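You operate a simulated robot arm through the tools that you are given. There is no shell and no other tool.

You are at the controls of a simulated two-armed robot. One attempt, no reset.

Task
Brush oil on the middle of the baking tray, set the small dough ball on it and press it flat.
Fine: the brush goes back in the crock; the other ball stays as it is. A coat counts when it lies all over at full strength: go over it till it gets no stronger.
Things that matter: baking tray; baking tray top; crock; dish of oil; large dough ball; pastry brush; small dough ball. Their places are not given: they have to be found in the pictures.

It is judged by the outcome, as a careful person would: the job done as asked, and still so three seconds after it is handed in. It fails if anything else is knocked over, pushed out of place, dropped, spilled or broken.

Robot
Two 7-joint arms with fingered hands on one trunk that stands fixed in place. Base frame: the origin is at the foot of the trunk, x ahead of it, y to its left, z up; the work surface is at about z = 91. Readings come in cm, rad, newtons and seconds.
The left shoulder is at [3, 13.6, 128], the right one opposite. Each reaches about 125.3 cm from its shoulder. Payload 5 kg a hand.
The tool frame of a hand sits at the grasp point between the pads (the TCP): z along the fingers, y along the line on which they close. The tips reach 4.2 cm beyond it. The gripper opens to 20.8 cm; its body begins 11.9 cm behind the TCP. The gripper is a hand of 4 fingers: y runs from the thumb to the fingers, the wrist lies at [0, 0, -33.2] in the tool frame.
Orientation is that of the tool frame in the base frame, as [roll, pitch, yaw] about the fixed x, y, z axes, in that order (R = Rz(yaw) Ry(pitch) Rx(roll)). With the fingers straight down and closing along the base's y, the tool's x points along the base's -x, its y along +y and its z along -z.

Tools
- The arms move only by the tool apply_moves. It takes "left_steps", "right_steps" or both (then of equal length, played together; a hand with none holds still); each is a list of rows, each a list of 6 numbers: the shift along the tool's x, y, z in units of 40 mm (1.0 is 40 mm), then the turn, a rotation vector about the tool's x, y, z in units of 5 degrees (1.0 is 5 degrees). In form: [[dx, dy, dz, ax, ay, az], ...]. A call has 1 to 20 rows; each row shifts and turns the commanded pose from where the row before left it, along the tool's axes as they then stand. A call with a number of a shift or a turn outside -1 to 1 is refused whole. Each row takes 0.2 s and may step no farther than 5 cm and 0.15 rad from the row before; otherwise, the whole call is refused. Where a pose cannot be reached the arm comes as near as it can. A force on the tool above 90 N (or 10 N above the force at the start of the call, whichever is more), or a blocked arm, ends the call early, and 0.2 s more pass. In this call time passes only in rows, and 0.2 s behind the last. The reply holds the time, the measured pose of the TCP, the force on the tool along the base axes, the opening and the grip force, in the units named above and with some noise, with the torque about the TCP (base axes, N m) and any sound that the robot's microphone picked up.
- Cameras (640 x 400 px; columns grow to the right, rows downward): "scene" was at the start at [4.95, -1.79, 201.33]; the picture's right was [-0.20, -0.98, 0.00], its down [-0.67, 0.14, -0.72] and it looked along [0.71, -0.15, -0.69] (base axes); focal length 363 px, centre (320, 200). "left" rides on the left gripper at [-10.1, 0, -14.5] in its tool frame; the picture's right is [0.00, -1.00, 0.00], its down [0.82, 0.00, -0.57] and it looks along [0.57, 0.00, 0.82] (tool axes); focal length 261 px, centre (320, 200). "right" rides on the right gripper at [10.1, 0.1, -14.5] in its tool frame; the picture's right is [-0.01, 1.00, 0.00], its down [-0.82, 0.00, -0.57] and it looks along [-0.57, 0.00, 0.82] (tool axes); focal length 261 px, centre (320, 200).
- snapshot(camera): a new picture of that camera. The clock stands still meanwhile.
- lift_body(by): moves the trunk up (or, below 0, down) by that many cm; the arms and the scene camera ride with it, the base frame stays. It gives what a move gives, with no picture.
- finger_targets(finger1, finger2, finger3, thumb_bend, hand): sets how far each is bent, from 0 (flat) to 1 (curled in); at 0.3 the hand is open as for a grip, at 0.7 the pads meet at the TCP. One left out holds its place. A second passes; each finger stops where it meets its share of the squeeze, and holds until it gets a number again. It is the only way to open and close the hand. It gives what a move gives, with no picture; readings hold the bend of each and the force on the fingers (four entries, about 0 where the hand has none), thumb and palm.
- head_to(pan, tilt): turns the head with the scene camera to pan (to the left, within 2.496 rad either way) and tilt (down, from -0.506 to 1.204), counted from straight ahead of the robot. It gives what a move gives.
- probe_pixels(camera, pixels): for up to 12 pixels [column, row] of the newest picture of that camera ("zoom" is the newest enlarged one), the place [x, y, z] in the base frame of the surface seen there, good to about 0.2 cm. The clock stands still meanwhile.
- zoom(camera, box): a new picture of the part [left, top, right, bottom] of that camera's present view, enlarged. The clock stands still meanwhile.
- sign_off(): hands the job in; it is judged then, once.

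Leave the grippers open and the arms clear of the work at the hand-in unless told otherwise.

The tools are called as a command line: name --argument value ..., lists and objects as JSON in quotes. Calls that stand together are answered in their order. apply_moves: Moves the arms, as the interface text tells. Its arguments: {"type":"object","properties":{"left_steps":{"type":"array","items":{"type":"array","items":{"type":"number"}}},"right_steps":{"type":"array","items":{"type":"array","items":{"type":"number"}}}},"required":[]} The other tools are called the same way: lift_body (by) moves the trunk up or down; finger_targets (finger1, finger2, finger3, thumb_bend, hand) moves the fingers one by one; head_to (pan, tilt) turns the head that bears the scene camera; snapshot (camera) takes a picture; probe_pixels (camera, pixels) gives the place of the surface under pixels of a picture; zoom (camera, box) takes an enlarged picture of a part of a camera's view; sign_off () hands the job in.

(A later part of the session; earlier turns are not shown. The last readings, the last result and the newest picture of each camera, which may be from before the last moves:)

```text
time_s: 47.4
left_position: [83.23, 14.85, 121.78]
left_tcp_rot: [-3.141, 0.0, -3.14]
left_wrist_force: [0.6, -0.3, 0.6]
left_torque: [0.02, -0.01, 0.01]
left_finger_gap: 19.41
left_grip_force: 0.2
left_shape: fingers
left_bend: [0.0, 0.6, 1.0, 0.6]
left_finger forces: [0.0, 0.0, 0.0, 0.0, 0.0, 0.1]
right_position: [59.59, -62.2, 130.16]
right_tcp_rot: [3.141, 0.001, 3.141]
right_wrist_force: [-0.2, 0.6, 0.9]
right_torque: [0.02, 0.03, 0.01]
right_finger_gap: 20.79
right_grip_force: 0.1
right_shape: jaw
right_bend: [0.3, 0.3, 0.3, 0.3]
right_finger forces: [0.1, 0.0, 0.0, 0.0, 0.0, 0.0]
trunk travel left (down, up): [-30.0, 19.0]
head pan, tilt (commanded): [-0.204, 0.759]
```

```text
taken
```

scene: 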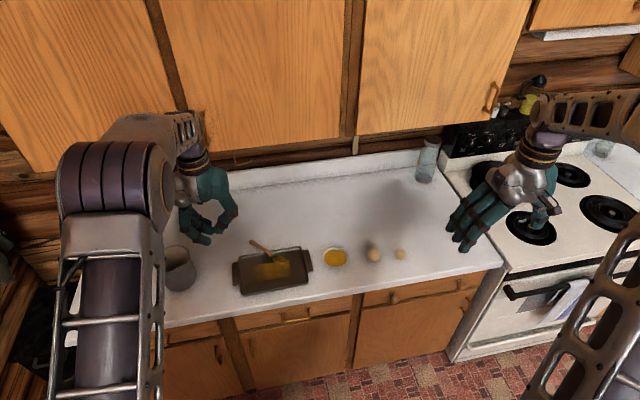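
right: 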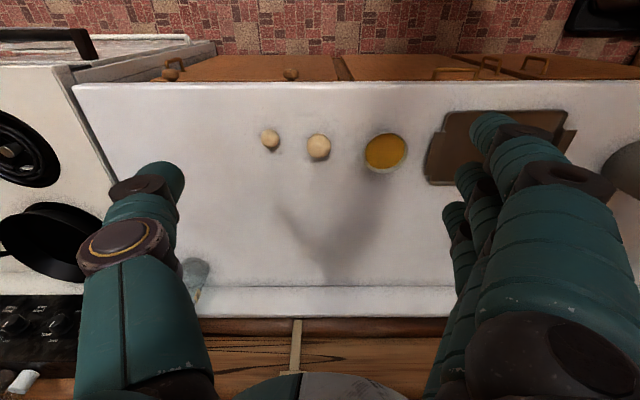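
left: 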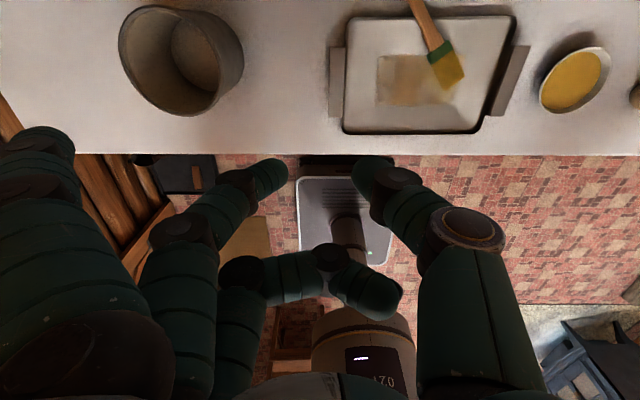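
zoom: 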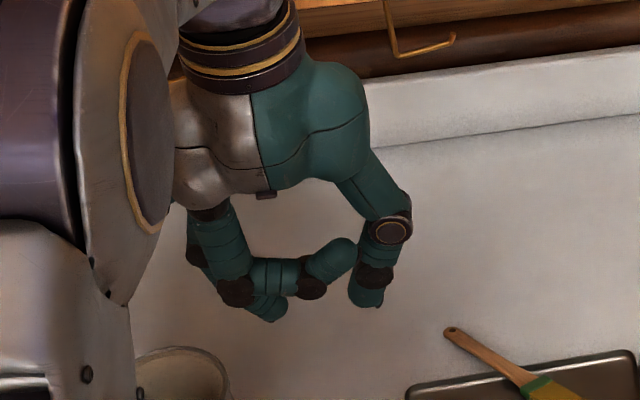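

Finger 1 is on the far (tool −x) side and finger 3 on the near side, and flat fingers swing well clear. The plan is as follows:
- Pinch the handle just behind the green ferrule, where it sits highest, and lift it a little.
- Slide it about 3.5 cm further into the tray, so the bristles rest on the tray and the handle end stands free.
- Regrasp properly near the end with all three fingers.

First I flatten finger 3, turn the hand 35° to suit the handle and go above the point.

finger_targets --hand "left" --finger1 0.0 --finger2 0.6 --finger3 0.0 --thumb_bend 0.6

apply_moves --left_steps '[[0, 0, 0, 0, 0, -0.875], [0, 0, 0, 0, 0, -0.875], [0, 0, 0, 0, 0, -0.875], [0, 0, 0, 0, 0, -0.875], [0, 0, 0, 0, 0, -0.875], [0, 0, 0, 0, 0, -0.875], [0, 0, 0, 0, 0, -0.875], [0, 0, 0, 0, 0, -0.875], [0.13, -0.708, 0.2, 0, 0, 0], [0.13, -0.708, 0.4, 0, 0, 0], [0.13, -0.708, 0.4, 0, 0, 0], [0.13, -0.708, 0.4, 0, 0, 0], [0.13, -0.708, 0.4, 0, 0, 0], [0.13, -0.708, 0.4, 0, 0, 0]]'

snapshot --camera "left"

snapshot --camera "scene"

```text
time_s: 48.4
left_position: [83.27, 14.7, 121.88]
left_tcp_rot: [-3.141, -0.002, 3.141]
left_wrist_force: [-0.3, 0.0, 0.0]
left_torque: [0.01, 0.02, 0.05]
left_finger_gap: 19.43
left_grip_force: 0.0
left_shape: fingers
left_bend: [0.0, 0.6, 0.0, 0.6]
left_finger forces: [0.1, 0.0, 0.0, 0.0, 0.1, 0.0]
right_position: [59.57, -62.15, 130.08]
right_tcp_rot: [3.141, 0.001, 3.141]
right_wrist_force: [0.5, -0.7, 0.0]
right_torque: [0.01, 0.04, -0.02]
right_finger_gap: 20.79
right_grip_force: 0.2
right_shape: jaw
right_bend: [0.3, 0.3, 0.3, 0.3]
right_finger forces: [0.1, 0.0, 0.0, 0.1, 0.0, 0.0]
trunk travel left (down, up): [-30.0, 19.0]
head pan, tilt (commanded): [-0.204, 0.759]
```

```text
time_s: 51.4
left_position: [90.57, -0.85, 112.91]
left_tcp_rot: [3.139, 0.0, -2.53]
left_wrist_force: [0.4, 0.1, 0.8]
left_torque: [-0.01, 0.12, 0.01]
left_finger_gap: 19.48
left_grip_force: 0.0
left_shape: fingers
left_bend: [0.0, 0.6, 0.0, 0.6]
left_finger forces: [0.0, 0.1, 0.0, 0.0, 0.1, 0.0]
right_position: [59.69, -62.38, 129.93]
right_tcp_rot: [3.139, -0.001, -3.141]
right_wrist_force: [0.2, 0.3, -0.5]
right_torque: [0.04, 0.11, 0.0]
right_finger_gap: 20.79
right_grip_force: 0.0
right_shape: jaw
right_bend: [0.3, 0.3, 0.3, 0.3]
right_finger forces: [0.1, 0.0, 0.0, 0.1, 0.0, 0.1]
trunk travel left (down, up): [-30.0, 19.0]
head pan, tilt (commanded): [-0.204, 0.759]
```

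```text
taken
```

left: 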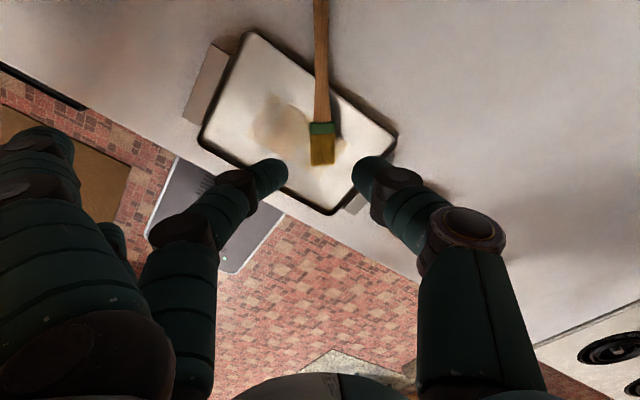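

```text
taken
```

scene: 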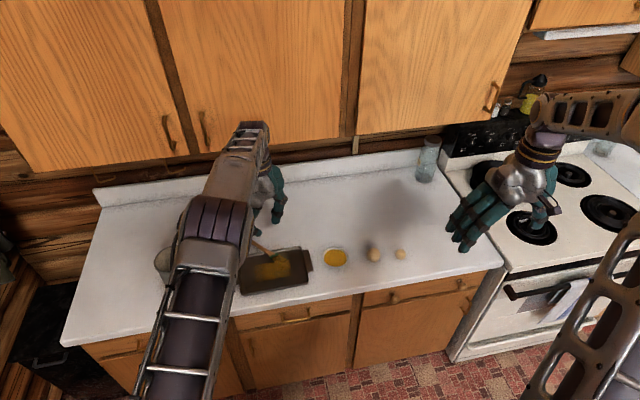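

The handle is lined up in the hand camera, vertical at column 320. I'll descend to about 4 cm above the grasp height and check.

apply_moves --left_steps '[[0, 0, 0.7, 0, 0, 0], [0, 0, 0.8, 0, 0, 0], [0, 0, 0.8, 0, 0, 0], [0, 0, 0.7, 0, 0, 0], [0, 0, 0.3, 0, 0, 0]]'

snapshot --camera "left"

zoom --camera "scene" --box '[210, 180, 330, 300]'

```text
time_s: 52.6
left_position: [90.62, -0.84, 99.84]
left_tcp_rot: [3.142, -0.001, -2.53]
left_wrist_force: [0.6, -0.8, 0.7]
left_torque: [-0.01, 0.03, 0.02]
left_finger_gap: 19.45
left_grip_force: 0.2
left_shape: fingers
left_bend: [0.0, 0.6, 0.0, 0.6]
left_finger forces: [0.0, 0.0, 0.0, 0.0, 0.1, 0.0]
right_position: [59.64, -62.21, 130.07]
right_tcp_rot: [-3.141, 0.0, -3.14]
right_wrist_force: [0.1, -0.2, 0.5]
right_torque: [-0.03, 0.02, -0.03]
right_finger_gap: 20.8
right_grip_force: 0.0
right_shape: jaw
right_bend: [0.3, 0.3, 0.3, 0.3]
right_finger forces: [0.0, 0.0, 0.1, 0.1, 0.0, 0.0]
trunk travel left (down, up): [-30.0, 19.0]
head pan, tilt (commanded): [-0.204, 0.759]
```

```text
taken
```

left: 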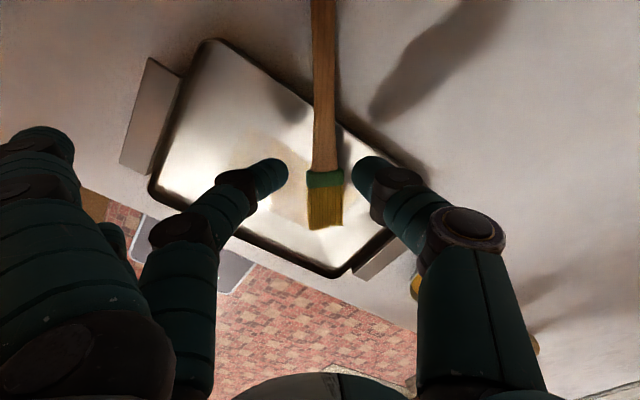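

```text
3.33 times, centred on (270, 240) of scene
```

zoom: 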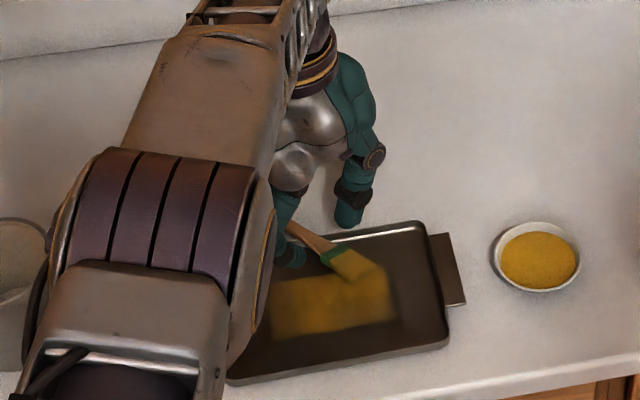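

The ferrule sits about 1.7 cm to the head side of the pinch point, as I want. I'll descend the last 3.4 cm and check for contact.

apply_moves --left_steps '[[0, 0, 0.4, 0, 0, 0], [0, 0, 0.3, 0, 0, 0], [0, 0, 0.15, 0, 0, 0]]'

snapshot --camera "left"

```text
time_s: 53.4
left_position: [90.83, -1.2, 97.58]
left_tcp_rot: [-3.13, 0.008, -2.532]
left_wrist_force: [0.7, -5.5, 58.8]
left_torque: [-2.16, -1.62, -0.13]
left_finger_gap: 19.13
left_grip_force: 29.1
left_shape: fingers
left_bend: [0.0, 0.6, 0.0, 0.59]
left_finger forces: [0.0, 0.0, 0.0, 0.1, 58.6, 0.1]
right_position: [59.17, -62.21, 130.3]
right_tcp_rot: [3.14, 0.003, -3.141]
right_wrist_force: [0.7, 0.9, -1.1]
right_torque: [0.01, 0.07, -0.02]
right_finger_gap: 20.79
right_grip_force: 0.0
right_shape: jaw
right_bend: [0.3, 0.3, 0.3, 0.3]
right_finger forces: [0.0, 0.0, 0.0, 0.0, 0.0, 0.1]
trunk travel left (down, up): [-30.0, 19.0]
head pan, tilt (commanded): [-0.204, 0.759]
```

```text
taken
```

left: 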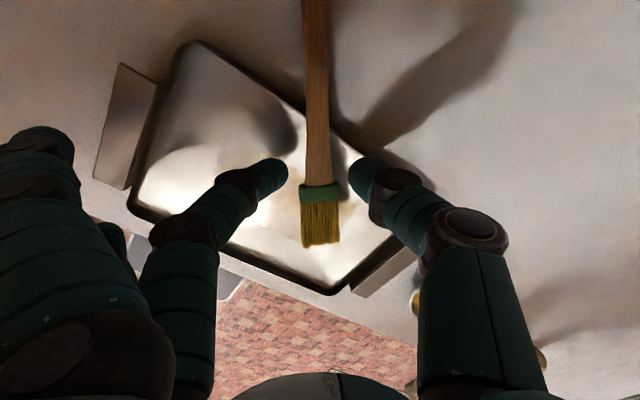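

The thumb has hit something, probably the far rim of the tray, with 58 N. I'll raise the hand straight away and check that the tray hasn't moved.

apply_moves --left_steps '[[0, 0, -0.3, 0, 0, 0], [0, 0, -0.3, 0, 0, 0], [0, 0, -0.2, 0, 0, 0]]'

snapshot --camera "left"

zoom --camera "scene" --box '[210, 200, 350, 300]'

```text
time_s: 54.2
left_position: [90.35, -0.9, 99.46]
left_tcp_rot: [3.138, 0.0, -2.529]
left_wrist_force: [0.1, 0.3, -0.5]
left_torque: [0.01, -0.04, 0.04]
left_finger_gap: 19.49
left_grip_force: 0.1
left_shape: fingers
left_bend: [0.0, 0.6, 0.0, 0.6]
left_finger forces: [0.1, 0.0, 0.1, 0.0, 0.1, 0.0]
right_position: [59.55, -62.22, 130.14]
right_tcp_rot: [-3.141, 0.001, 3.14]
right_wrist_force: [-0.1, 0.5, 0.1]
right_torque: [-0.01, -0.01, 0.02]
right_finger_gap: 20.8
right_grip_force: 0.0
right_shape: jaw
right_bend: [0.3, 0.3, 0.3, 0.3]
right_finger forces: [0.0, 0.0, 0.0, 0.0, 0.0, 0.0]
trunk travel left (down, up): [-30.0, 19.0]
head pan, tilt (commanded): [-0.204, 0.759]
```

```text
taken
```

left: 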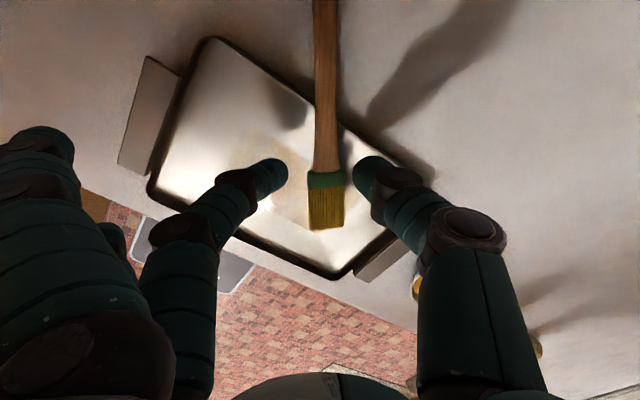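

```text
4.00 times, centred on (280, 250) of scene
```

zoom: 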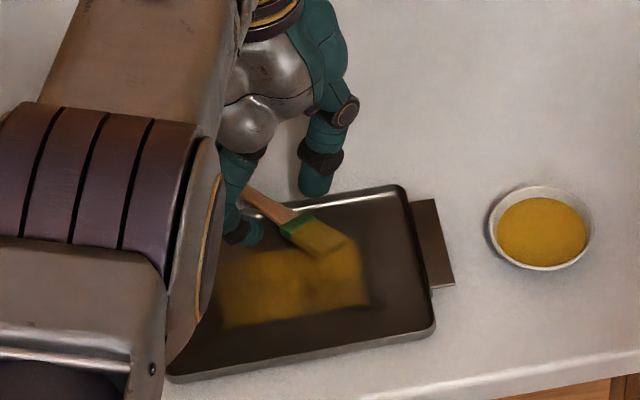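

The tray corners are at the same pixels as before, so nothing moved. I'll probe the far rim's height and the thumb tip to see what touched.

probe_pixels --camera "zoom" --pixels '[[312, 193], [318, 180], [310, 197], [345, 198], [380, 190], [395, 187], [340, 205], [290, 200], [240, 240], [245, 228], [318, 222], [275, 205]]'

probe_pixels --camera "left" --pixels '[[358, 165], [366, 160], [283, 168], [275, 165], [324, 165], [325, 178], [320, 150], [326, 200], [327, 225], [395, 165]]'

```text
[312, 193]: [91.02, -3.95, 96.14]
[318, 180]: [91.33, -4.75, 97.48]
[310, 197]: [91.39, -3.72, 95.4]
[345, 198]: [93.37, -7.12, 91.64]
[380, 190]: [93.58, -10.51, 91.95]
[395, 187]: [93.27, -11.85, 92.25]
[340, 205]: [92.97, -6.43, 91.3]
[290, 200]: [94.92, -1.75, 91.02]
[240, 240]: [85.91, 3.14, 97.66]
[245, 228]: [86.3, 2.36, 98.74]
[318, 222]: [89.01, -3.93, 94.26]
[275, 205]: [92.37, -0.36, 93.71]
```

```text
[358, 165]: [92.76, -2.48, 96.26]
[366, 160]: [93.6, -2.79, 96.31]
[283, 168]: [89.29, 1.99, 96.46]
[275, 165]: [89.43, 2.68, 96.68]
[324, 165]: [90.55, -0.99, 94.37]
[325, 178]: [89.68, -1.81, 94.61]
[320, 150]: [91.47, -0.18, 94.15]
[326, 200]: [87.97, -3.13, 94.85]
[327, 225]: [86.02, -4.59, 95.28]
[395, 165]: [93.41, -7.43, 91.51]
```

The thumb's underside reaches nearly 5 cm below the TCP at this bend, and it met the far rim at x 93.5. I'll close the thumb more so it stays inside the rim, shift slightly towards the head and the thumb side, and go down in small checked steps.

finger_targets --hand "left" --finger2 0.58 --thumb_bend 0.66

apply_moves --left_steps '[[0.15, -0.07, 0.15, 0, 0, 0], [0, 0, 0.15, 0, 0, 0], [0, 0, 0.1, 0, 0, 0]]'

snapshot --camera "left"

```text
time_s: 55.2
left_position: [90.67, -0.99, 99.66]
left_tcp_rot: [3.141, 0.001, -2.532]
left_wrist_force: [-0.3, 0.4, 1.2]
left_torque: [0.02, 0.01, 0.04]
left_finger_gap: 18.0
left_grip_force: 0.0
left_shape: fingers
left_bend: [0.0, 0.57, 0.0, 0.66]
left_finger forces: [0.0, 0.0, 0.0, 0.0, 0.1, 0.1]
right_position: [59.72, -62.18, 130.02]
right_tcp_rot: [-3.14, -0.001, -3.14]
right_wrist_force: [0.3, 0.6, -0.6]
right_torque: [-0.01, -0.03, -0.01]
right_finger_gap: 20.78
right_grip_force: 0.0
right_shape: jaw
right_bend: [0.3, 0.3, 0.3, 0.3]
right_finger forces: [0.0, 0.0, 0.1, 0.0, 0.1, 0.0]
trunk travel left (down, up): [-30.0, 19.0]
head pan, tilt (commanded): [-0.204, 0.759]
```

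```text
time_s: 56.0
left_position: [90.2, -1.46, 97.97]
left_tcp_rot: [-3.141, 0.0, -2.531]
left_wrist_force: [-0.2, 0.2, 0.0]
left_torque: [-0.01, 0.03, 0.0]
left_finger_gap: 18.0
left_grip_force: 0.0
left_shape: fingers
left_bend: [0.0, 0.57, 0.0, 0.66]
left_finger forces: [0.0, 0.0, 0.0, 0.0, 0.0, 0.0]
right_position: [59.59, -62.25, 130.11]
right_tcp_rot: [-3.141, 0.0, 3.141]
right_wrist_force: [0.4, 0.1, 1.1]
right_torque: [0.02, -0.02, 0.0]
right_finger_gap: 20.8
right_grip_force: 0.0
right_shape: jaw
right_bend: [0.3, 0.3, 0.3, 0.3]
right_finger forces: [0.0, 0.1, 0.1, 0.1, 0.1, 0.1]
trunk travel left (down, up): [-30.0, 19.0]
head pan, tilt (commanded): [-0.204, 0.759]
```

```text
taken
```

left: 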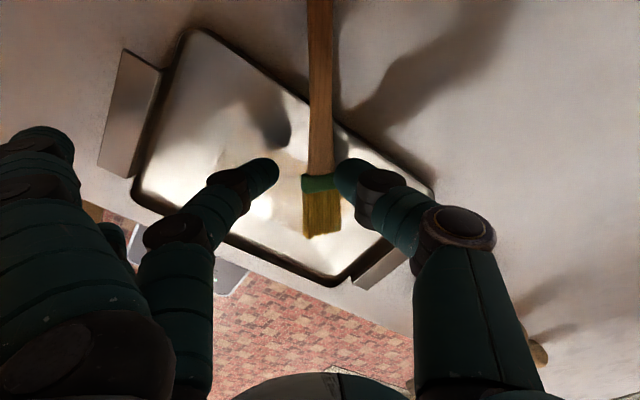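

The thumb is just beside the handle with about 0.3 cm to spare. I'll shift 0.2 cm to the thumb side for clearance and descend another 0.7 cm, then check.

apply_moves --left_steps '[[0, -0.05, 0, 0, 0, 0], [0, 0, 0.1, 0, 0, 0], [0, 0, 0.07, 0, 0, 0]]'

```text
time_s: 56.8
left_position: [90.36, -1.56, 97.28]
left_tcp_rot: [3.141, 0.001, -2.531]
left_wrist_force: [0.8, -0.1, 0.2]
left_torque: [0.0, -0.01, 0.0]
left_finger_gap: 18.0
left_grip_force: 0.1
left_shape: fingers
left_bend: [0.0, 0.57, 0.0, 0.66]
left_finger forces: [0.0, 0.0, 0.0, 0.1, 0.0, 0.1]
right_position: [59.65, -62.14, 130.2]
right_tcp_rot: [-3.141, 0.001, 3.141]
right_wrist_force: [0.0, 0.2, 0.7]
right_torque: [-0.01, 0.0, 0.01]
right_finger_gap: 20.78
right_grip_force: 0.0
right_shape: jaw
right_bend: [0.3, 0.3, 0.3, 0.3]
right_finger forces: [0.1, 0.0, 0.0, 0.1, 0.0, 0.0]
trunk travel left (down, up): [-30.0, 19.0]
head pan, tilt (commanded): [-0.204, 0.759]
```

No contact yet at z 97.3. I'll go down 0.5 cm more and look.

apply_moves --left_steps '[[0, 0, 0.07, 0, 0, 0], [0, 0, 0.06, 0, 0, 0]]'

snapshot --camera "left"

```text
time_s: 57.4
left_position: [90.35, -1.64, 96.78]
left_tcp_rot: [-3.141, 0.001, -2.531]
left_wrist_force: [0.0, 0.5, -0.4]
left_torque: [0.0, 0.02, 0.02]
left_finger_gap: 17.98
left_grip_force: 0.0
left_shape: fingers
left_bend: [0.0, 0.57, 0.0, 0.66]
left_finger forces: [0.1, 0.0, 0.0, 0.1, 0.1, 0.2]
right_position: [59.59, -62.19, 130.03]
right_tcp_rot: [3.141, 0.001, 3.141]
right_wrist_force: [-0.2, 0.5, 0.7]
right_torque: [-0.02, -0.01, -0.02]
right_finger_gap: 20.79
right_grip_force: 0.1
right_shape: jaw
right_bend: [0.3, 0.3, 0.3, 0.3]
right_finger forces: [0.1, 0.1, 0.0, 0.0, 0.0, 0.0]
trunk travel left (down, up): [-30.0, 19.0]
head pan, tilt (commanded): [-0.204, 0.759]
```

```text
taken
```

left: 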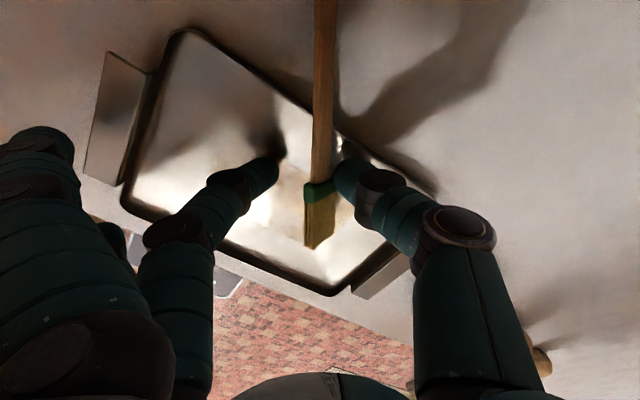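

The thumb brushed the handle and rolled the brush slightly on its axis, but it still lies between thumb and finger. I'll close the middle finger onto it against the thumb.

finger_targets --hand "left" --finger2 0.9 --thumb_bend 0.7

snapshot --camera "left"

zoom --camera "scene" --box '[210, 200, 350, 300]'

```text
time_s: 58.4
left_position: [90.27, -1.59, 96.81]
left_tcp_rot: [-3.142, -0.001, -2.529]
left_wrist_force: [0.9, 0.4, 0.1]
left_torque: [0.01, -0.04, 0.03]
left_finger_gap: 17.41
left_grip_force: 6.5
left_shape: fingers
left_bend: [0.0, 0.69, 0.0, 0.69]
left_finger forces: [0.0, 6.5, 0.0, 0.0, 6.5, 0.1]
right_position: [59.52, -62.11, 130.16]
right_tcp_rot: [3.141, -0.001, 3.141]
right_wrist_force: [0.6, -0.6, 0.2]
right_torque: [0.02, 0.0, -0.02]
right_finger_gap: 20.8
right_grip_force: 0.1
right_shape: jaw
right_bend: [0.3, 0.3, 0.3, 0.3]
right_finger forces: [0.0, 0.0, 0.1, 0.0, 0.0, 0.0]
trunk travel left (down, up): [-30.0, 19.0]
head pan, tilt (commanded): [-0.204, 0.759]
```

```text
taken
```

left: 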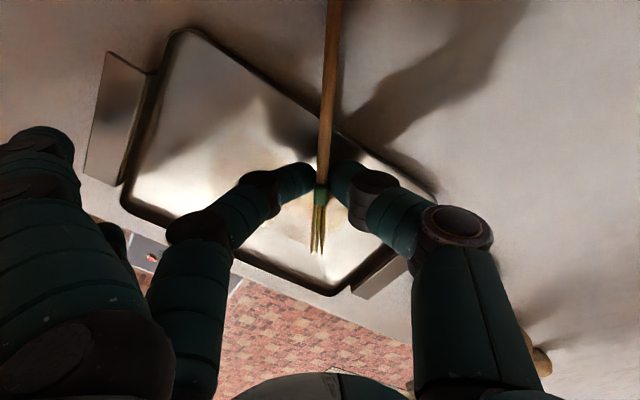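

```text
4.00 times, centred on (280, 250) of scene
```

zoom: 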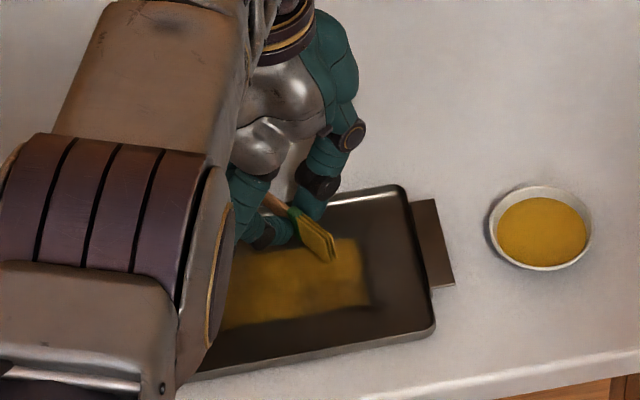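

The brush is pinched just behind the ferrule, now by its flat sides, which is a steadier hold. I'll firm up the grip, add finger 1 on the handle for support, and lift a little.

finger_targets --hand "left" --finger2 1.0 --thumb_bend 0.75

apply_moves --left_steps '[[0, 0, -0.1, 0, 0, 0], [0, 0, -0.2, 0, 0, 0], [0, 0, -0.3, 0, 0, 0], [0, 0, -0.3, 0, 0, 0]]'

snapshot --camera "left"

zoom --camera "scene" --box '[210, 200, 350, 300]'

```text
time_s: 59.4
left_position: [90.36, -1.66, 96.72]
left_tcp_rot: [-3.141, -0.001, -2.529]
left_wrist_force: [-0.5, -0.4, 0.7]
left_torque: [-0.04, 0.02, -0.02]
left_finger_gap: 16.72
left_grip_force: 9.0
left_shape: fingers
left_bend: [0.0, 0.66, 0.0, 0.72]
left_finger forces: [0.0, 8.9, 0.1, 0.0, 9.0, 0.0]
right_position: [59.58, -62.11, 130.14]
right_tcp_rot: [3.142, 0.0, 3.142]
right_wrist_force: [0.5, -0.4, -0.3]
right_torque: [0.03, 0.01, -0.01]
right_finger_gap: 20.77
right_grip_force: 0.1
right_shape: jaw
right_bend: [0.3, 0.3, 0.3, 0.3]
right_finger forces: [0.0, 0.0, 0.0, 0.0, 0.0, 0.1]
trunk travel left (down, up): [-30.0, 19.0]
head pan, tilt (commanded): [-0.204, 0.759]
```

```text
time_s: 60.4
left_position: [90.36, -1.67, 100.35]
left_tcp_rot: [3.141, 0.0, -2.53]
left_wrist_force: [-0.4, -0.2, -0.5]
left_torque: [-0.01, -0.05, 0.04]
left_finger_gap: 16.72
left_grip_force: 8.8
left_shape: fingers
left_bend: [0.0, 0.66, 0.0, 0.72]
left_finger forces: [0.0, 9.0, 0.0, 0.1, 9.0, 0.0]
right_position: [59.62, -62.27, 130.05]
right_tcp_rot: [-3.141, 0.001, -3.141]
right_wrist_force: [0.0, -0.1, 0.1]
right_torque: [0.0, 0.0, 0.03]
right_finger_gap: 20.77
right_grip_force: 0.1
right_shape: jaw
right_bend: [0.3, 0.3, 0.3, 0.3]
right_finger forces: [0.0, 0.0, 0.0, 0.0, 0.1, 0.1]
trunk travel left (down, up): [-30.0, 19.0]
head pan, tilt (commanded): [-0.204, 0.759]
```

```text
taken
```

left: 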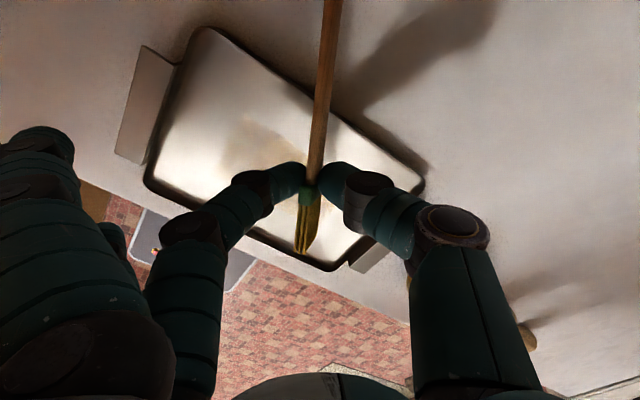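

```text
4.00 times, centred on (280, 250) of scene
```

zoom: 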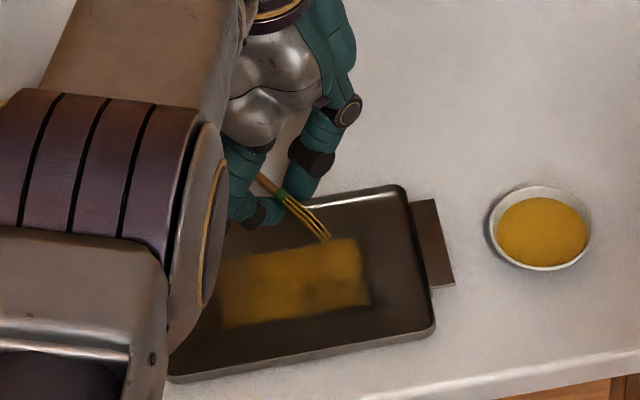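

The brush is held level and moves with the hand. I'll raise it, turn the hand square to the tray again, then start tilting the head of the brush downward, checking as I go.

apply_moves --left_steps '[[0, 0, -0.6, 0, 0, 0], [0, 0, -0.7, 0, 0, 0], [0, 0, -0.7, 0, 0, 0], [0, 0, 0, 0, 0, 0.875], [0, 0, 0, 0, 0, 0.875], [0, 0, 0, 0, 0, 0.875], [0, 0, 0, 0, 0, 0.875], [0, 0, 0, 0, 0, 0.875], [0, 0, 0, 0, 0, 0.875], [0, 0, 0, 0, 0, 0.875], [0, 0, 0, 0, 0, 0.875], [0.4, 0, 0, 0, 0, 0], [0.4, 0, 0, 0, 0, 0]]'

snapshot --camera "left"

snapshot --camera "scene"

```text
time_s: 63.2
left_position: [87.09, -1.68, 108.38]
left_tcp_rot: [-3.141, -0.001, 3.139]
left_wrist_force: [-0.2, 0.6, -1.0]
left_torque: [-0.03, -0.01, 0.0]
left_finger_gap: 16.72
left_grip_force: 9.2
left_shape: fingers
left_bend: [0.0, 0.66, 0.0, 0.72]
left_finger forces: [0.0, 9.0, 0.0, 0.1, 8.8, 0.0]
right_position: [59.59, -62.08, 130.08]
right_tcp_rot: [-3.141, 0.0, -3.14]
right_wrist_force: [0.7, -0.3, -0.4]
right_torque: [-0.02, -0.06, 0.0]
right_finger_gap: 20.81
right_grip_force: 0.1
right_shape: jaw
right_bend: [0.3, 0.3, 0.3, 0.3]
right_finger forces: [0.0, 0.1, 0.1, 0.1, 0.1, 0.0]
trunk travel left (down, up): [-30.0, 19.0]
head pan, tilt (commanded): [-0.204, 0.759]
```

```text
taken
```

left: 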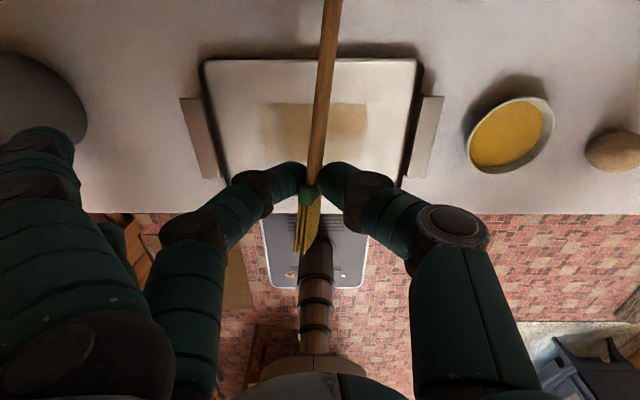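

```text
taken
```

scene: 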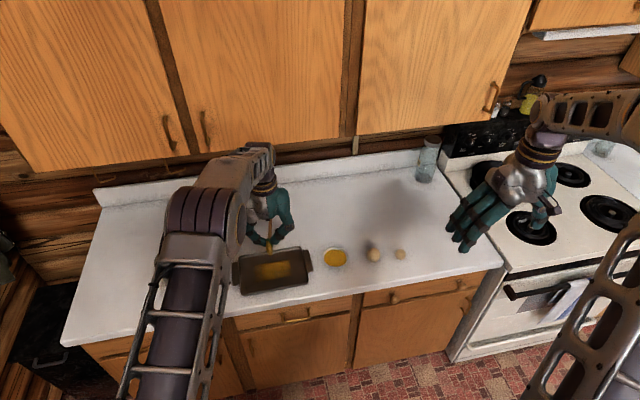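

The brush is held firmly, lying along the hand's x axis with its head towards me. I'll bring finger 1 in lightly beside the handle and begin tilting the head down by 30°.

finger_targets --hand "left" --finger1 0.66

apply_moves --left_steps '[[0, 0, 0, 0, -1, 0], [0, 0, 0, 0, -1, 0], [0, 0, 0, 0, -1, 0], [0, 0, 0, 0, -1, 0], [0, 0, 0, 0, -1, 0], [0, 0, 0, 0, -1, 0]]'

snapshot --camera "left"

snapshot --camera "scene"

```text
time_s: 64.2
left_position: [87.16, -1.68, 108.35]
left_tcp_rot: [-3.141, -0.001, 3.141]
left_wrist_force: [0.0, 1.0, -0.6]
left_torque: [-0.01, 0.01, 0.01]
left_finger_gap: 3.73
left_grip_force: 9.1
left_shape: fingers
left_bend: [0.66, 0.66, 0.0, 0.72]
left_finger forces: [0.0, 9.0, 0.1, 0.0, 8.9, 0.0]
right_position: [59.73, -62.15, 130.11]
right_tcp_rot: [3.141, 0.001, -3.14]
right_wrist_force: [0.0, -0.5, 0.2]
right_torque: [0.0, 0.02, 0.01]
right_finger_gap: 20.82
right_grip_force: 0.1
right_shape: jaw
right_bend: [0.3, 0.3, 0.3, 0.3]
right_finger forces: [0.0, 0.0, 0.0, 0.0, 0.1, 0.0]
trunk travel left (down, up): [-30.0, 19.0]
head pan, tilt (commanded): [-0.204, 0.759]
```

```text
time_s: 65.6
left_position: [87.07, -1.57, 108.48]
left_tcp_rot: [-3.14, 0.527, 3.14]
left_wrist_force: [0.6, -0.3, -0.2]
left_torque: [0.01, 0.04, -0.01]
left_finger_gap: 3.72
left_grip_force: 9.3
left_shape: fingers
left_bend: [0.66, 0.66, 0.0, 0.72]
left_finger forces: [0.0, 9.0, 0.0, 0.1, 9.1, 0.0]
right_position: [59.6, -62.31, 130.08]
right_tcp_rot: [-3.141, 0.0, -3.141]
right_wrist_force: [0.0, 0.0, 0.8]
right_torque: [0.04, -0.07, -0.01]
right_finger_gap: 20.79
right_grip_force: 0.1
right_shape: jaw
right_bend: [0.3, 0.3, 0.3, 0.3]
right_finger forces: [0.0, 0.0, 0.0, 0.0, 0.1, 0.0]
trunk travel left (down, up): [-30.0, 19.0]
head pan, tilt (commanded): [-0.204, 0.759]
```

```text
taken
```

left: 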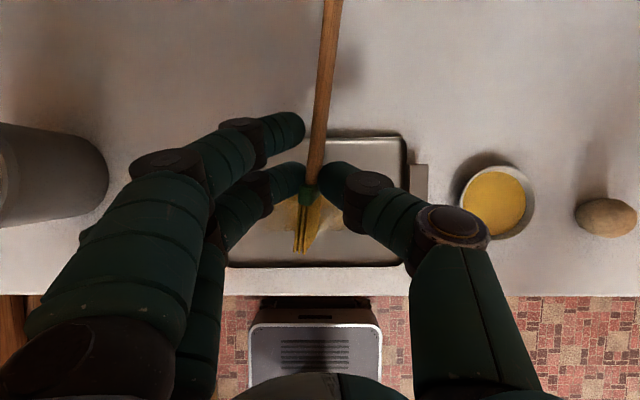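

```text
taken
```

scene: 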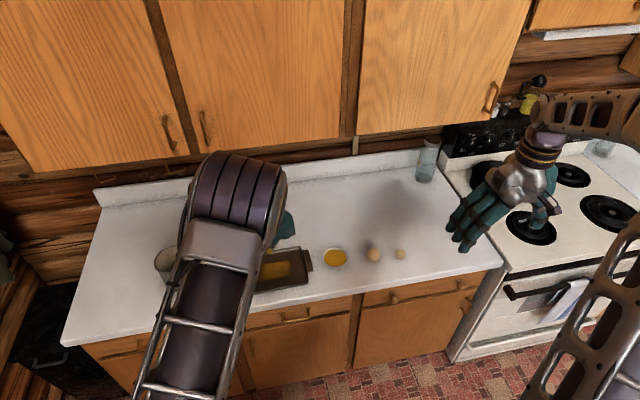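

Tilted 30° with the brush steady. I'll continue to about 70° so the bristles point almost straight down.

apply_moves --left_steps '[[0, 0, 0, 0, -1, 0], [0, 0, 0, 0, -1, 0], [0, 0, 0, 0, -1, 0], [0, 0, 0, 0, -1, 0], [0, 0, 0, 0, -1, 0], [0, 0, 0, 0, -1, 0], [0, 0, 0, 0, -1, 0], [0, 0, 0, 0, -1, 0]]'

snapshot --camera "left"

snapshot --camera "scene"

```text
time_s: 67.4
left_position: [87.23, -1.57, 108.55]
left_tcp_rot: [-3.141, 1.221, -3.14]
left_wrist_force: [1.2, -0.3, 0.2]
left_torque: [-0.01, 0.08, -0.02]
left_finger_gap: 3.69
left_grip_force: 9.0
left_shape: fingers
left_bend: [0.66, 0.66, 0.0, 0.72]
left_finger forces: [0.1, 8.9, 0.1, 0.1, 9.0, 0.1]
right_position: [59.73, -62.19, 130.02]
right_tcp_rot: [3.141, 0.0, 3.141]
right_wrist_force: [-0.3, 1.0, -0.5]
right_torque: [-0.03, 0.07, 0.0]
right_finger_gap: 20.78
right_grip_force: 0.1
right_shape: jaw
right_bend: [0.3, 0.3, 0.3, 0.3]
right_finger forces: [0.0, 0.0, 0.0, 0.1, 0.1, 0.1]
trunk travel left (down, up): [-30.0, 19.0]
head pan, tilt (commanded): [-0.204, 0.759]
```

```text
taken
```

left: 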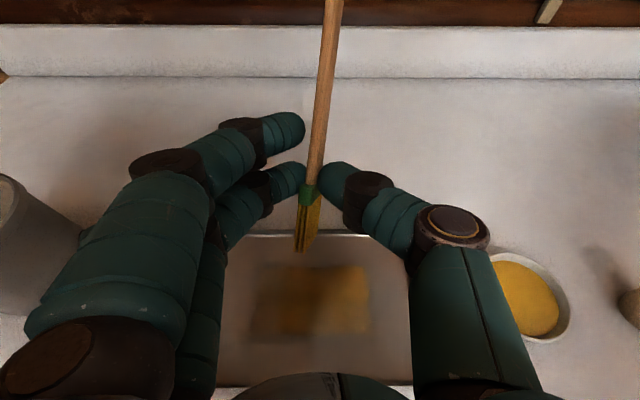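

```text
taken
```

scene: 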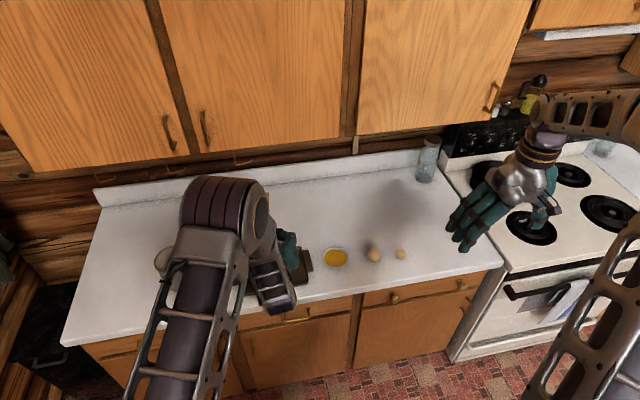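

This works well: the bristles point down and the hand camera now sees the tray and the golden patch. I'll zoom in on the patch and probe the brush tip.

zoom --camera "left" --box '[215, 180, 415, 380]'

probe_pixels --camera "left" --pixels '[[301, 247], [306, 240], [312, 230], [308, 195], [318, 120], [328, 50], [250, 300], [370, 300], [310, 266], [310, 335], [232, 240], [405, 240]]'

```text
2.00 times, centred on (315, 280) of left
```

zoom: 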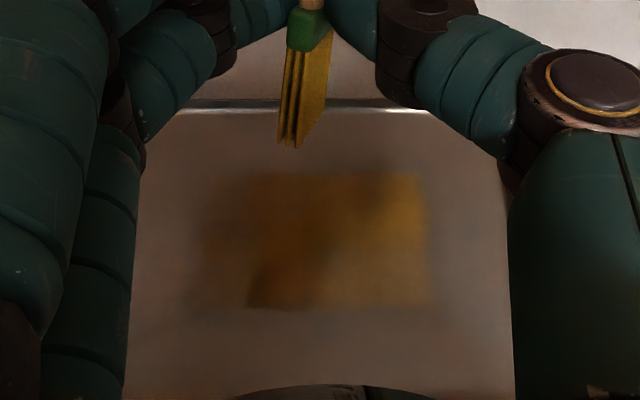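

```text
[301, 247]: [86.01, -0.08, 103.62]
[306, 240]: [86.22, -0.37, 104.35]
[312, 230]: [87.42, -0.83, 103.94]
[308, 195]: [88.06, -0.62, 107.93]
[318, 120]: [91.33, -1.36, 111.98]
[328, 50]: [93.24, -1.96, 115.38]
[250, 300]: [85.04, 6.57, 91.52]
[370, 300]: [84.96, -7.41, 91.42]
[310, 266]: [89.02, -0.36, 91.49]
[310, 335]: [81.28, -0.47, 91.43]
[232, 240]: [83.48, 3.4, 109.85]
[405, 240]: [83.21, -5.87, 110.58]
```

The left end of the patch is still weaker than the right. I'll tilt another 10°, which also gives the flat finger more clearance, and then measure the tip.

apply_moves --left_steps '[[0, 0, 0, 0, -1, 0], [0, 0, 0, 0, -1, 0]]'

snapshot --camera "left"

probe_pixels --camera "left" --pixels '[[300, 247], [302, 242], [306, 245], [313, 235], [318, 228], [308, 195], [318, 120], [328, 50]]'

```text
time_s: 68.0
left_position: [87.26, -1.55, 108.41]
left_tcp_rot: [-3.136, 1.399, -3.138]
left_wrist_force: [1.6, -1.1, 0.2]
left_torque: [0.02, 0.15, 0.05]
left_finger_gap: 3.68
left_grip_force: 9.5
left_shape: fingers
left_bend: [0.66, 0.66, 0.0, 0.72]
left_finger forces: [0.1, 8.9, 0.0, 0.0, 9.1, 0.0]
right_position: [59.75, -62.09, 130.05]
right_tcp_rot: [-3.141, 0.0, -3.141]
right_wrist_force: [0.2, 0.2, 0.6]
right_torque: [-0.01, 0.03, -0.01]
right_finger_gap: 20.78
right_grip_force: 0.1
right_shape: jaw
right_bend: [0.3, 0.3, 0.3, 0.3]
right_finger forces: [0.1, 0.0, 0.1, 0.0, 0.1, 0.1]
trunk travel left (down, up): [-30.0, 19.0]
head pan, tilt (commanded): [-0.204, 0.759]
```

```text
taken
```

left: 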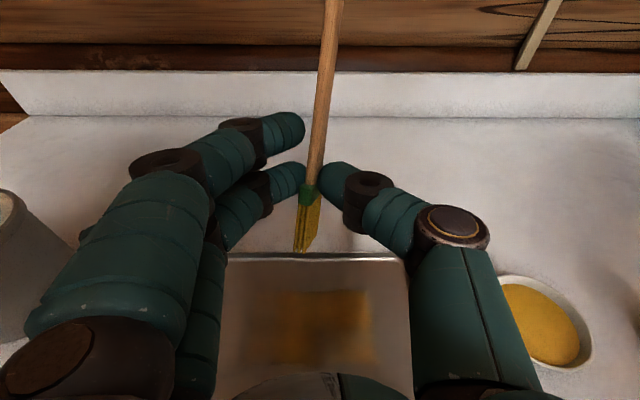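

```text
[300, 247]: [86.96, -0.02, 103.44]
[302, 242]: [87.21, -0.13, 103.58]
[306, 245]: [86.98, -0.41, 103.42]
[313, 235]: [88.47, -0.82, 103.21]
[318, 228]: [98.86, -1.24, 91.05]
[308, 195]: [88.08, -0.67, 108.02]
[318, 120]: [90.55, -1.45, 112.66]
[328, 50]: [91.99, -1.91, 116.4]
```

The tip centre is now about (88.5, −0.6, 103.1), which is +1.2, +1.0, −5.3 from the TCP. I'll fetch fresh oil, moving over so the tip is above the dish centre at (85.4, −24.2).

apply_moves --left_steps '[[0.016, -0.6, -0.094, 0, 0, 0], [0.016, -0.75, -0.094, 0, 0, 0], [0.016, -0.8, -0.094, 0, 0, 0], [0.016, -0.8, -0.094, 0, 0, 0], [0.016, -0.8, -0.094, 0, 0, 0], [0.016, -0.8, -0.094, 0, 0, 0], [0.016, -0.75, -0.094, 0, 0, 0], [0.016, -0.61, -0.094, 0, 0, 0]]'

snapshot --camera "left"

snapshot --camera "scene"

```text
time_s: 69.8
left_position: [84.0, -25.23, 108.46]
left_tcp_rot: [3.135, 1.396, 3.136]
left_wrist_force: [0.2, -0.5, -1.5]
left_torque: [0.0, 0.02, 0.02]
left_finger_gap: 3.7
left_grip_force: 9.4
left_shape: fingers
left_bend: [0.66, 0.66, 0.0, 0.72]
left_finger forces: [0.0, 9.0, 0.0, 0.0, 9.2, 0.0]
right_position: [59.72, -62.27, 130.04]
right_tcp_rot: [3.141, 0.001, 3.141]
right_wrist_force: [-1.1, -0.7, -0.5]
right_torque: [0.1, -0.06, 0.01]
right_finger_gap: 20.78
right_grip_force: 0.1
right_shape: jaw
right_bend: [0.3, 0.3, 0.3, 0.3]
right_finger forces: [0.0, 0.1, 0.1, 0.0, 0.0, 0.0]
trunk travel left (down, up): [-30.0, 19.0]
head pan, tilt (commanded): [-0.204, 0.759]
```

```text
taken
```

left: 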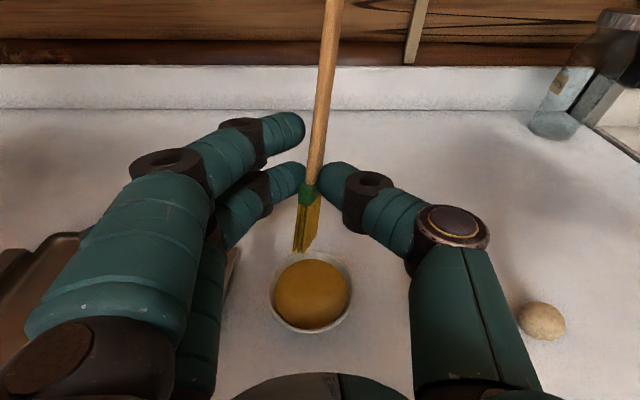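

```text
taken
```

scene: 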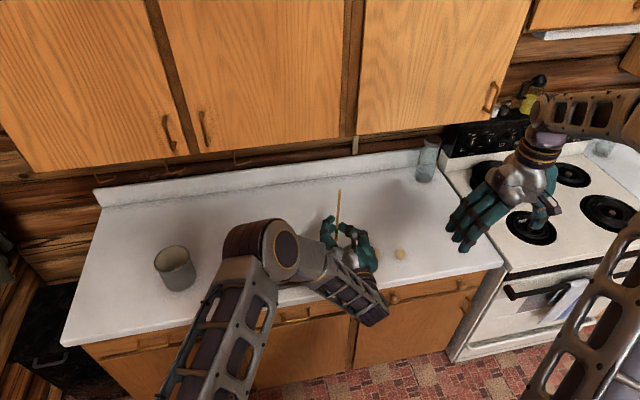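

The hand is over the dish. Before descending 11 cm I'll check how high the forearm and the thumb side are above the counter and the large ball.

probe_pixels --camera "scene" --pixels '[[375, 315], [350, 292], [335, 285], [320, 260], [285, 240], [365, 262], [372, 255], [355, 255], [380, 300], [300, 300]]'

probe_pixels --camera "left" --pixels '[[540, 305], [540, 320], [522, 318], [312, 262], [312, 328], [272, 293], [351, 293], [455, 300], [480, 240]]'

```text
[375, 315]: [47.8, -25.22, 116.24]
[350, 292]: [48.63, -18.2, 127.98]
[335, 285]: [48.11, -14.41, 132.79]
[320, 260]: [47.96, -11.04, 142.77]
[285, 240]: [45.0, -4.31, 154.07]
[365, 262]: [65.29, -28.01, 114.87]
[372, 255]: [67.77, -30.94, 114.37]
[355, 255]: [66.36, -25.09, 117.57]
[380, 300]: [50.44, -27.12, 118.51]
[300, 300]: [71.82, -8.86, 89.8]
```

```text
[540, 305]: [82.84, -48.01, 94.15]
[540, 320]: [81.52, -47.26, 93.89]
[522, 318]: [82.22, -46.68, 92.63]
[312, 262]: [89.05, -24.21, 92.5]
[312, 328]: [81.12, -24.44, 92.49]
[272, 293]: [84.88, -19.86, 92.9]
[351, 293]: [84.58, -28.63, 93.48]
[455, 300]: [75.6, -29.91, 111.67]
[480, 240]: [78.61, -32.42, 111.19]
```

Clearances are fine: the palm stays about 3.5 cm above the counter and the thumb 2 cm from the large ball. I'll lower 9.5 cm first, then the last bit slowly.

apply_moves --left_steps '[[0.5, 0, 0.087, 0, 0, 0], [0.65, 0, 0.113, 0, 0, 0], [0.65, 0, 0.113, 0, 0, 0], [0.54, 0, 0.094, 0, 0, 0]]'

snapshot --camera "left"

zoom --camera "scene" --box '[290, 190, 430, 290]'

```text
time_s: 70.8
left_position: [83.95, -25.12, 98.94]
left_tcp_rot: [-3.141, 1.396, -3.138]
left_wrist_force: [0.2, 0.1, 2.7]
left_torque: [0.01, -0.07, 0.01]
left_finger_gap: 3.65
left_grip_force: 9.3
left_shape: fingers
left_bend: [0.66, 0.65, 0.0, 0.72]
left_finger forces: [0.1, 9.3, 0.1, 0.0, 9.5, 0.0]
right_position: [59.74, -62.24, 130.11]
right_tcp_rot: [-3.141, 0.0, -3.141]
right_wrist_force: [0.2, -0.4, -0.6]
right_torque: [-0.01, 0.05, -0.01]
right_finger_gap: 20.79
right_grip_force: 0.1
right_shape: jaw
right_bend: [0.3, 0.3, 0.3, 0.3]
right_finger forces: [0.1, 0.0, 0.0, 0.0, 0.1, 0.1]
trunk travel left (down, up): [-30.0, 19.0]
head pan, tilt (commanded): [-0.204, 0.759]
```

```text
taken
```

left: 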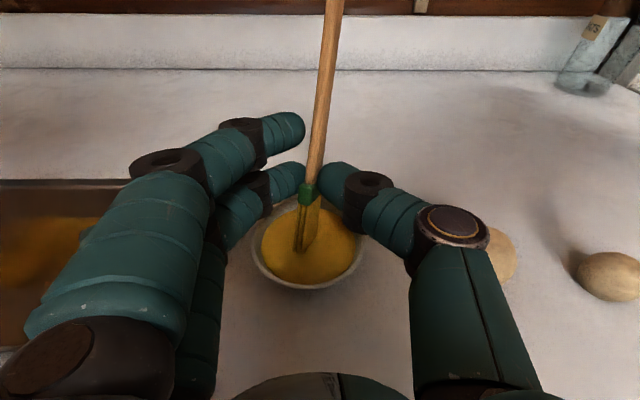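

```text
4.00 times, centred on (360, 240) of scene
```

zoom: 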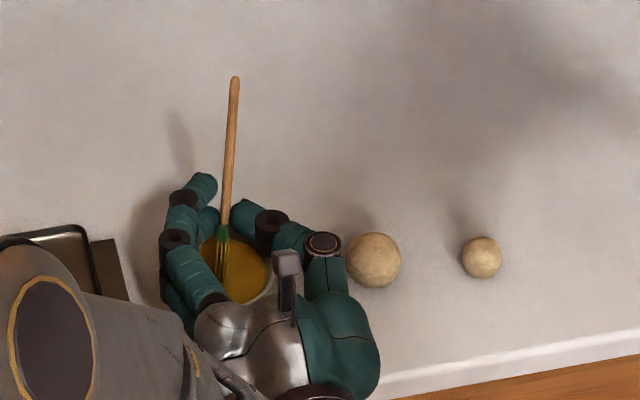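

The bristles are in the oil (2.7 N) and the dish, both balls and the tray haven't moved. I'll dwell here with a very slight extra dip, then lift.

apply_moves --left_steps '[[0.02, 0, 0.003, 0, 0, 0], [0, 0, 0, 0, 0, 0], [0, 0, 0, 0, 0, 0], [0, 0, 0, 0, 0, 0]]'

apply_moves --left_steps '[[-0.1, 0, -0.017, 0, 0, 0], [-0.2, 0, -0.035, 0, 0, 0], [-0.2, 0, -0.035, 0, 0, 0], [0, 0, 0, 0, 0, 0], [0, 0, 0, 0, 0, 0], [-0.4, 0, -0.07, 0, 0, 0], [-0.4, 0, -0.07, 0, 0, 0]]'

snapshot --camera "left"

```text
time_s: 71.8
left_position: [83.93, -25.22, 99.0]
left_tcp_rot: [3.14, 1.397, 3.141]
left_wrist_force: [-0.3, 0.8, 7.9]
left_torque: [0.06, -0.17, -0.02]
left_finger_gap: 3.68
left_grip_force: 9.6
left_shape: fingers
left_bend: [0.66, 0.65, 0.0, 0.72]
left_finger forces: [0.0, 9.4, 0.0, 0.1, 9.6, 0.1]
right_position: [59.6, -62.21, 130.1]
right_tcp_rot: [-3.14, -0.001, -3.141]
right_wrist_force: [0.4, 0.0, -0.7]
right_torque: [-0.01, -0.05, -0.03]
right_finger_gap: 20.8
right_grip_force: 0.0
right_shape: jaw
right_bend: [0.3, 0.3, 0.3, 0.3]
right_finger forces: [0.0, 0.1, 0.1, 0.0, 0.1, 0.0]
trunk travel left (down, up): [-30.0, 19.0]
head pan, tilt (commanded): [-0.204, 0.759]
```

```text
time_s: 73.4
left_position: [84.07, -25.29, 104.19]
left_tcp_rot: [-3.141, 1.395, -3.14]
left_wrist_force: [-0.3, -0.2, -0.4]
left_torque: [0.02, -0.01, 0.02]
left_finger_gap: 3.66
left_grip_force: 9.0
left_shape: fingers
left_bend: [0.66, 0.65, 0.0, 0.72]
left_finger forces: [0.1, 9.2, 0.0, 0.0, 9.3, 0.1]
right_position: [59.55, -62.12, 130.01]
right_tcp_rot: [3.141, 0.0, -3.14]
right_wrist_force: [-0.4, 0.6, -0.5]
right_torque: [-0.01, 0.0, -0.01]
right_finger_gap: 20.79
right_grip_force: 0.0
right_shape: jaw
right_bend: [0.3, 0.3, 0.3, 0.3]
right_finger forces: [0.1, 0.0, 0.0, 0.0, 0.0, 0.0]
trunk travel left (down, up): [-30.0, 19.0]
head pan, tilt (commanded): [-0.204, 0.759]
```

```text
taken
```

left: 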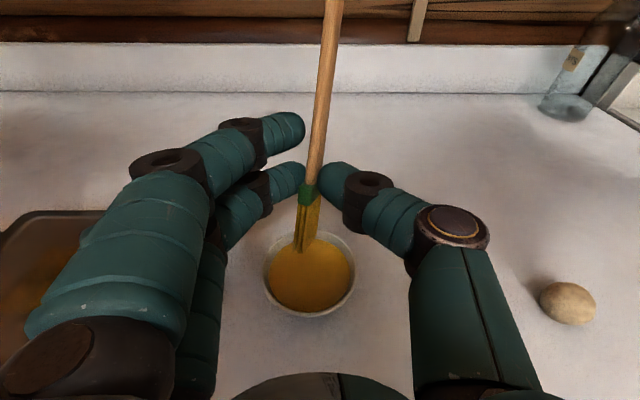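

The bristles are freshly coated. Next I'll move to the right end of the patch (tip about (85, −7)) and lower to just above the tray.

apply_moves --left_steps '[[0, 0.7, 0, 0, 0, 0], [0, 0.9, 0, 0, 0, 0], [0, 0.9, 0, 0, 0, 0], [0, 0.9, 0, 0, 0, 0], [0, 0.9, 0, 0, 0, 0], [0.45, 0, 0.078, 0, 0, 0], [0.45, 0, 0.078, 0, 0, 0], [0.4, 0, 0.07, 0, 0, 0]]'

snapshot --camera "left"

snapshot --camera "scene"

```text
time_s: 75.2
left_position: [83.93, -8.01, 99.02]
left_tcp_rot: [3.14, 1.397, 3.139]
left_wrist_force: [-0.2, -0.4, -1.2]
left_torque: [0.0, 0.03, 0.03]
left_finger_gap: 3.66
left_grip_force: 9.1
left_shape: fingers
left_bend: [0.66, 0.65, 0.0, 0.72]
left_finger forces: [0.1, 9.2, 0.0, 0.1, 9.3, 0.1]
right_position: [59.59, -62.17, 130.07]
right_tcp_rot: [-3.141, 0.0, -3.141]
right_wrist_force: [0.2, 0.5, -0.4]
right_torque: [0.01, 0.0, 0.02]
right_finger_gap: 20.78
right_grip_force: 0.1
right_shape: jaw
right_bend: [0.3, 0.3, 0.3, 0.3]
right_finger forces: [0.0, 0.0, 0.1, 0.0, 0.0, 0.1]
trunk travel left (down, up): [-30.0, 19.0]
head pan, tilt (commanded): [-0.204, 0.759]
```

```text
taken
```

left: 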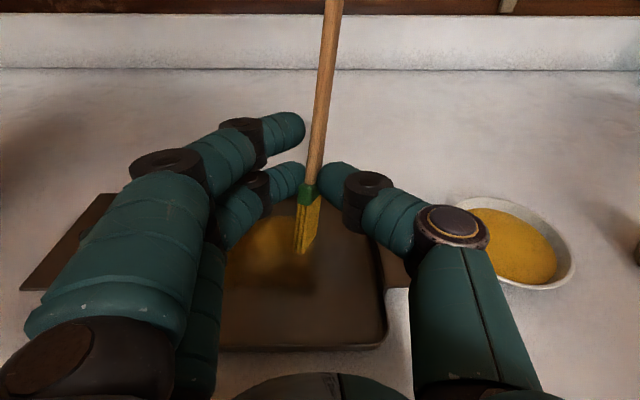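

```text
taken
```

scene: 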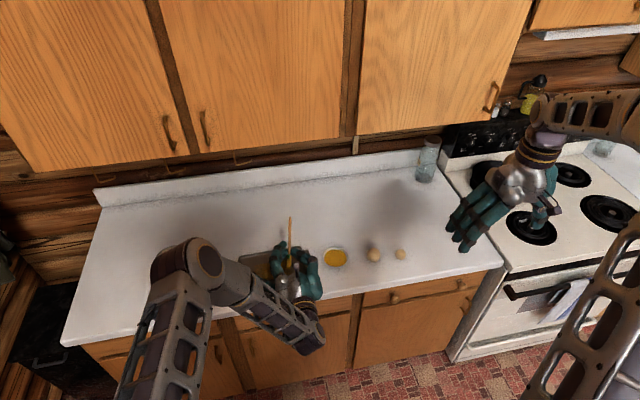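

I'm 1 cm above the contact height. I'll lower 0.8 cm and read the force.

apply_moves --left_steps '[[0.15, 0, 0.026, 0, 0, 0], [0.05, 0, 0.009, 0, 0, 0]]'

```text
time_s: 75.8
left_position: [83.94, -7.94, 98.13]
left_tcp_rot: [3.139, 1.396, 3.139]
left_wrist_force: [0.0, -0.2, -0.8]
left_torque: [-0.01, 0.03, 0.0]
left_finger_gap: 3.63
left_grip_force: 9.2
left_shape: fingers
left_bend: [0.66, 0.65, 0.0, 0.72]
left_finger forces: [0.1, 9.2, 0.0, 0.0, 9.3, 0.1]
right_position: [59.58, -62.21, 130.18]
right_tcp_rot: [3.141, 0.0, -3.141]
right_wrist_force: [-0.4, -0.4, 0.4]
right_torque: [0.0, 0.0, 0.03]
right_finger_gap: 20.77
right_grip_force: 0.0
right_shape: jaw
right_bend: [0.3, 0.3, 0.3, 0.3]
right_finger forces: [0.0, 0.0, 0.0, 0.0, 0.0, 0.0]
trunk travel left (down, up): [-30.0, 19.0]
head pan, tilt (commanded): [-0.204, 0.759]
```

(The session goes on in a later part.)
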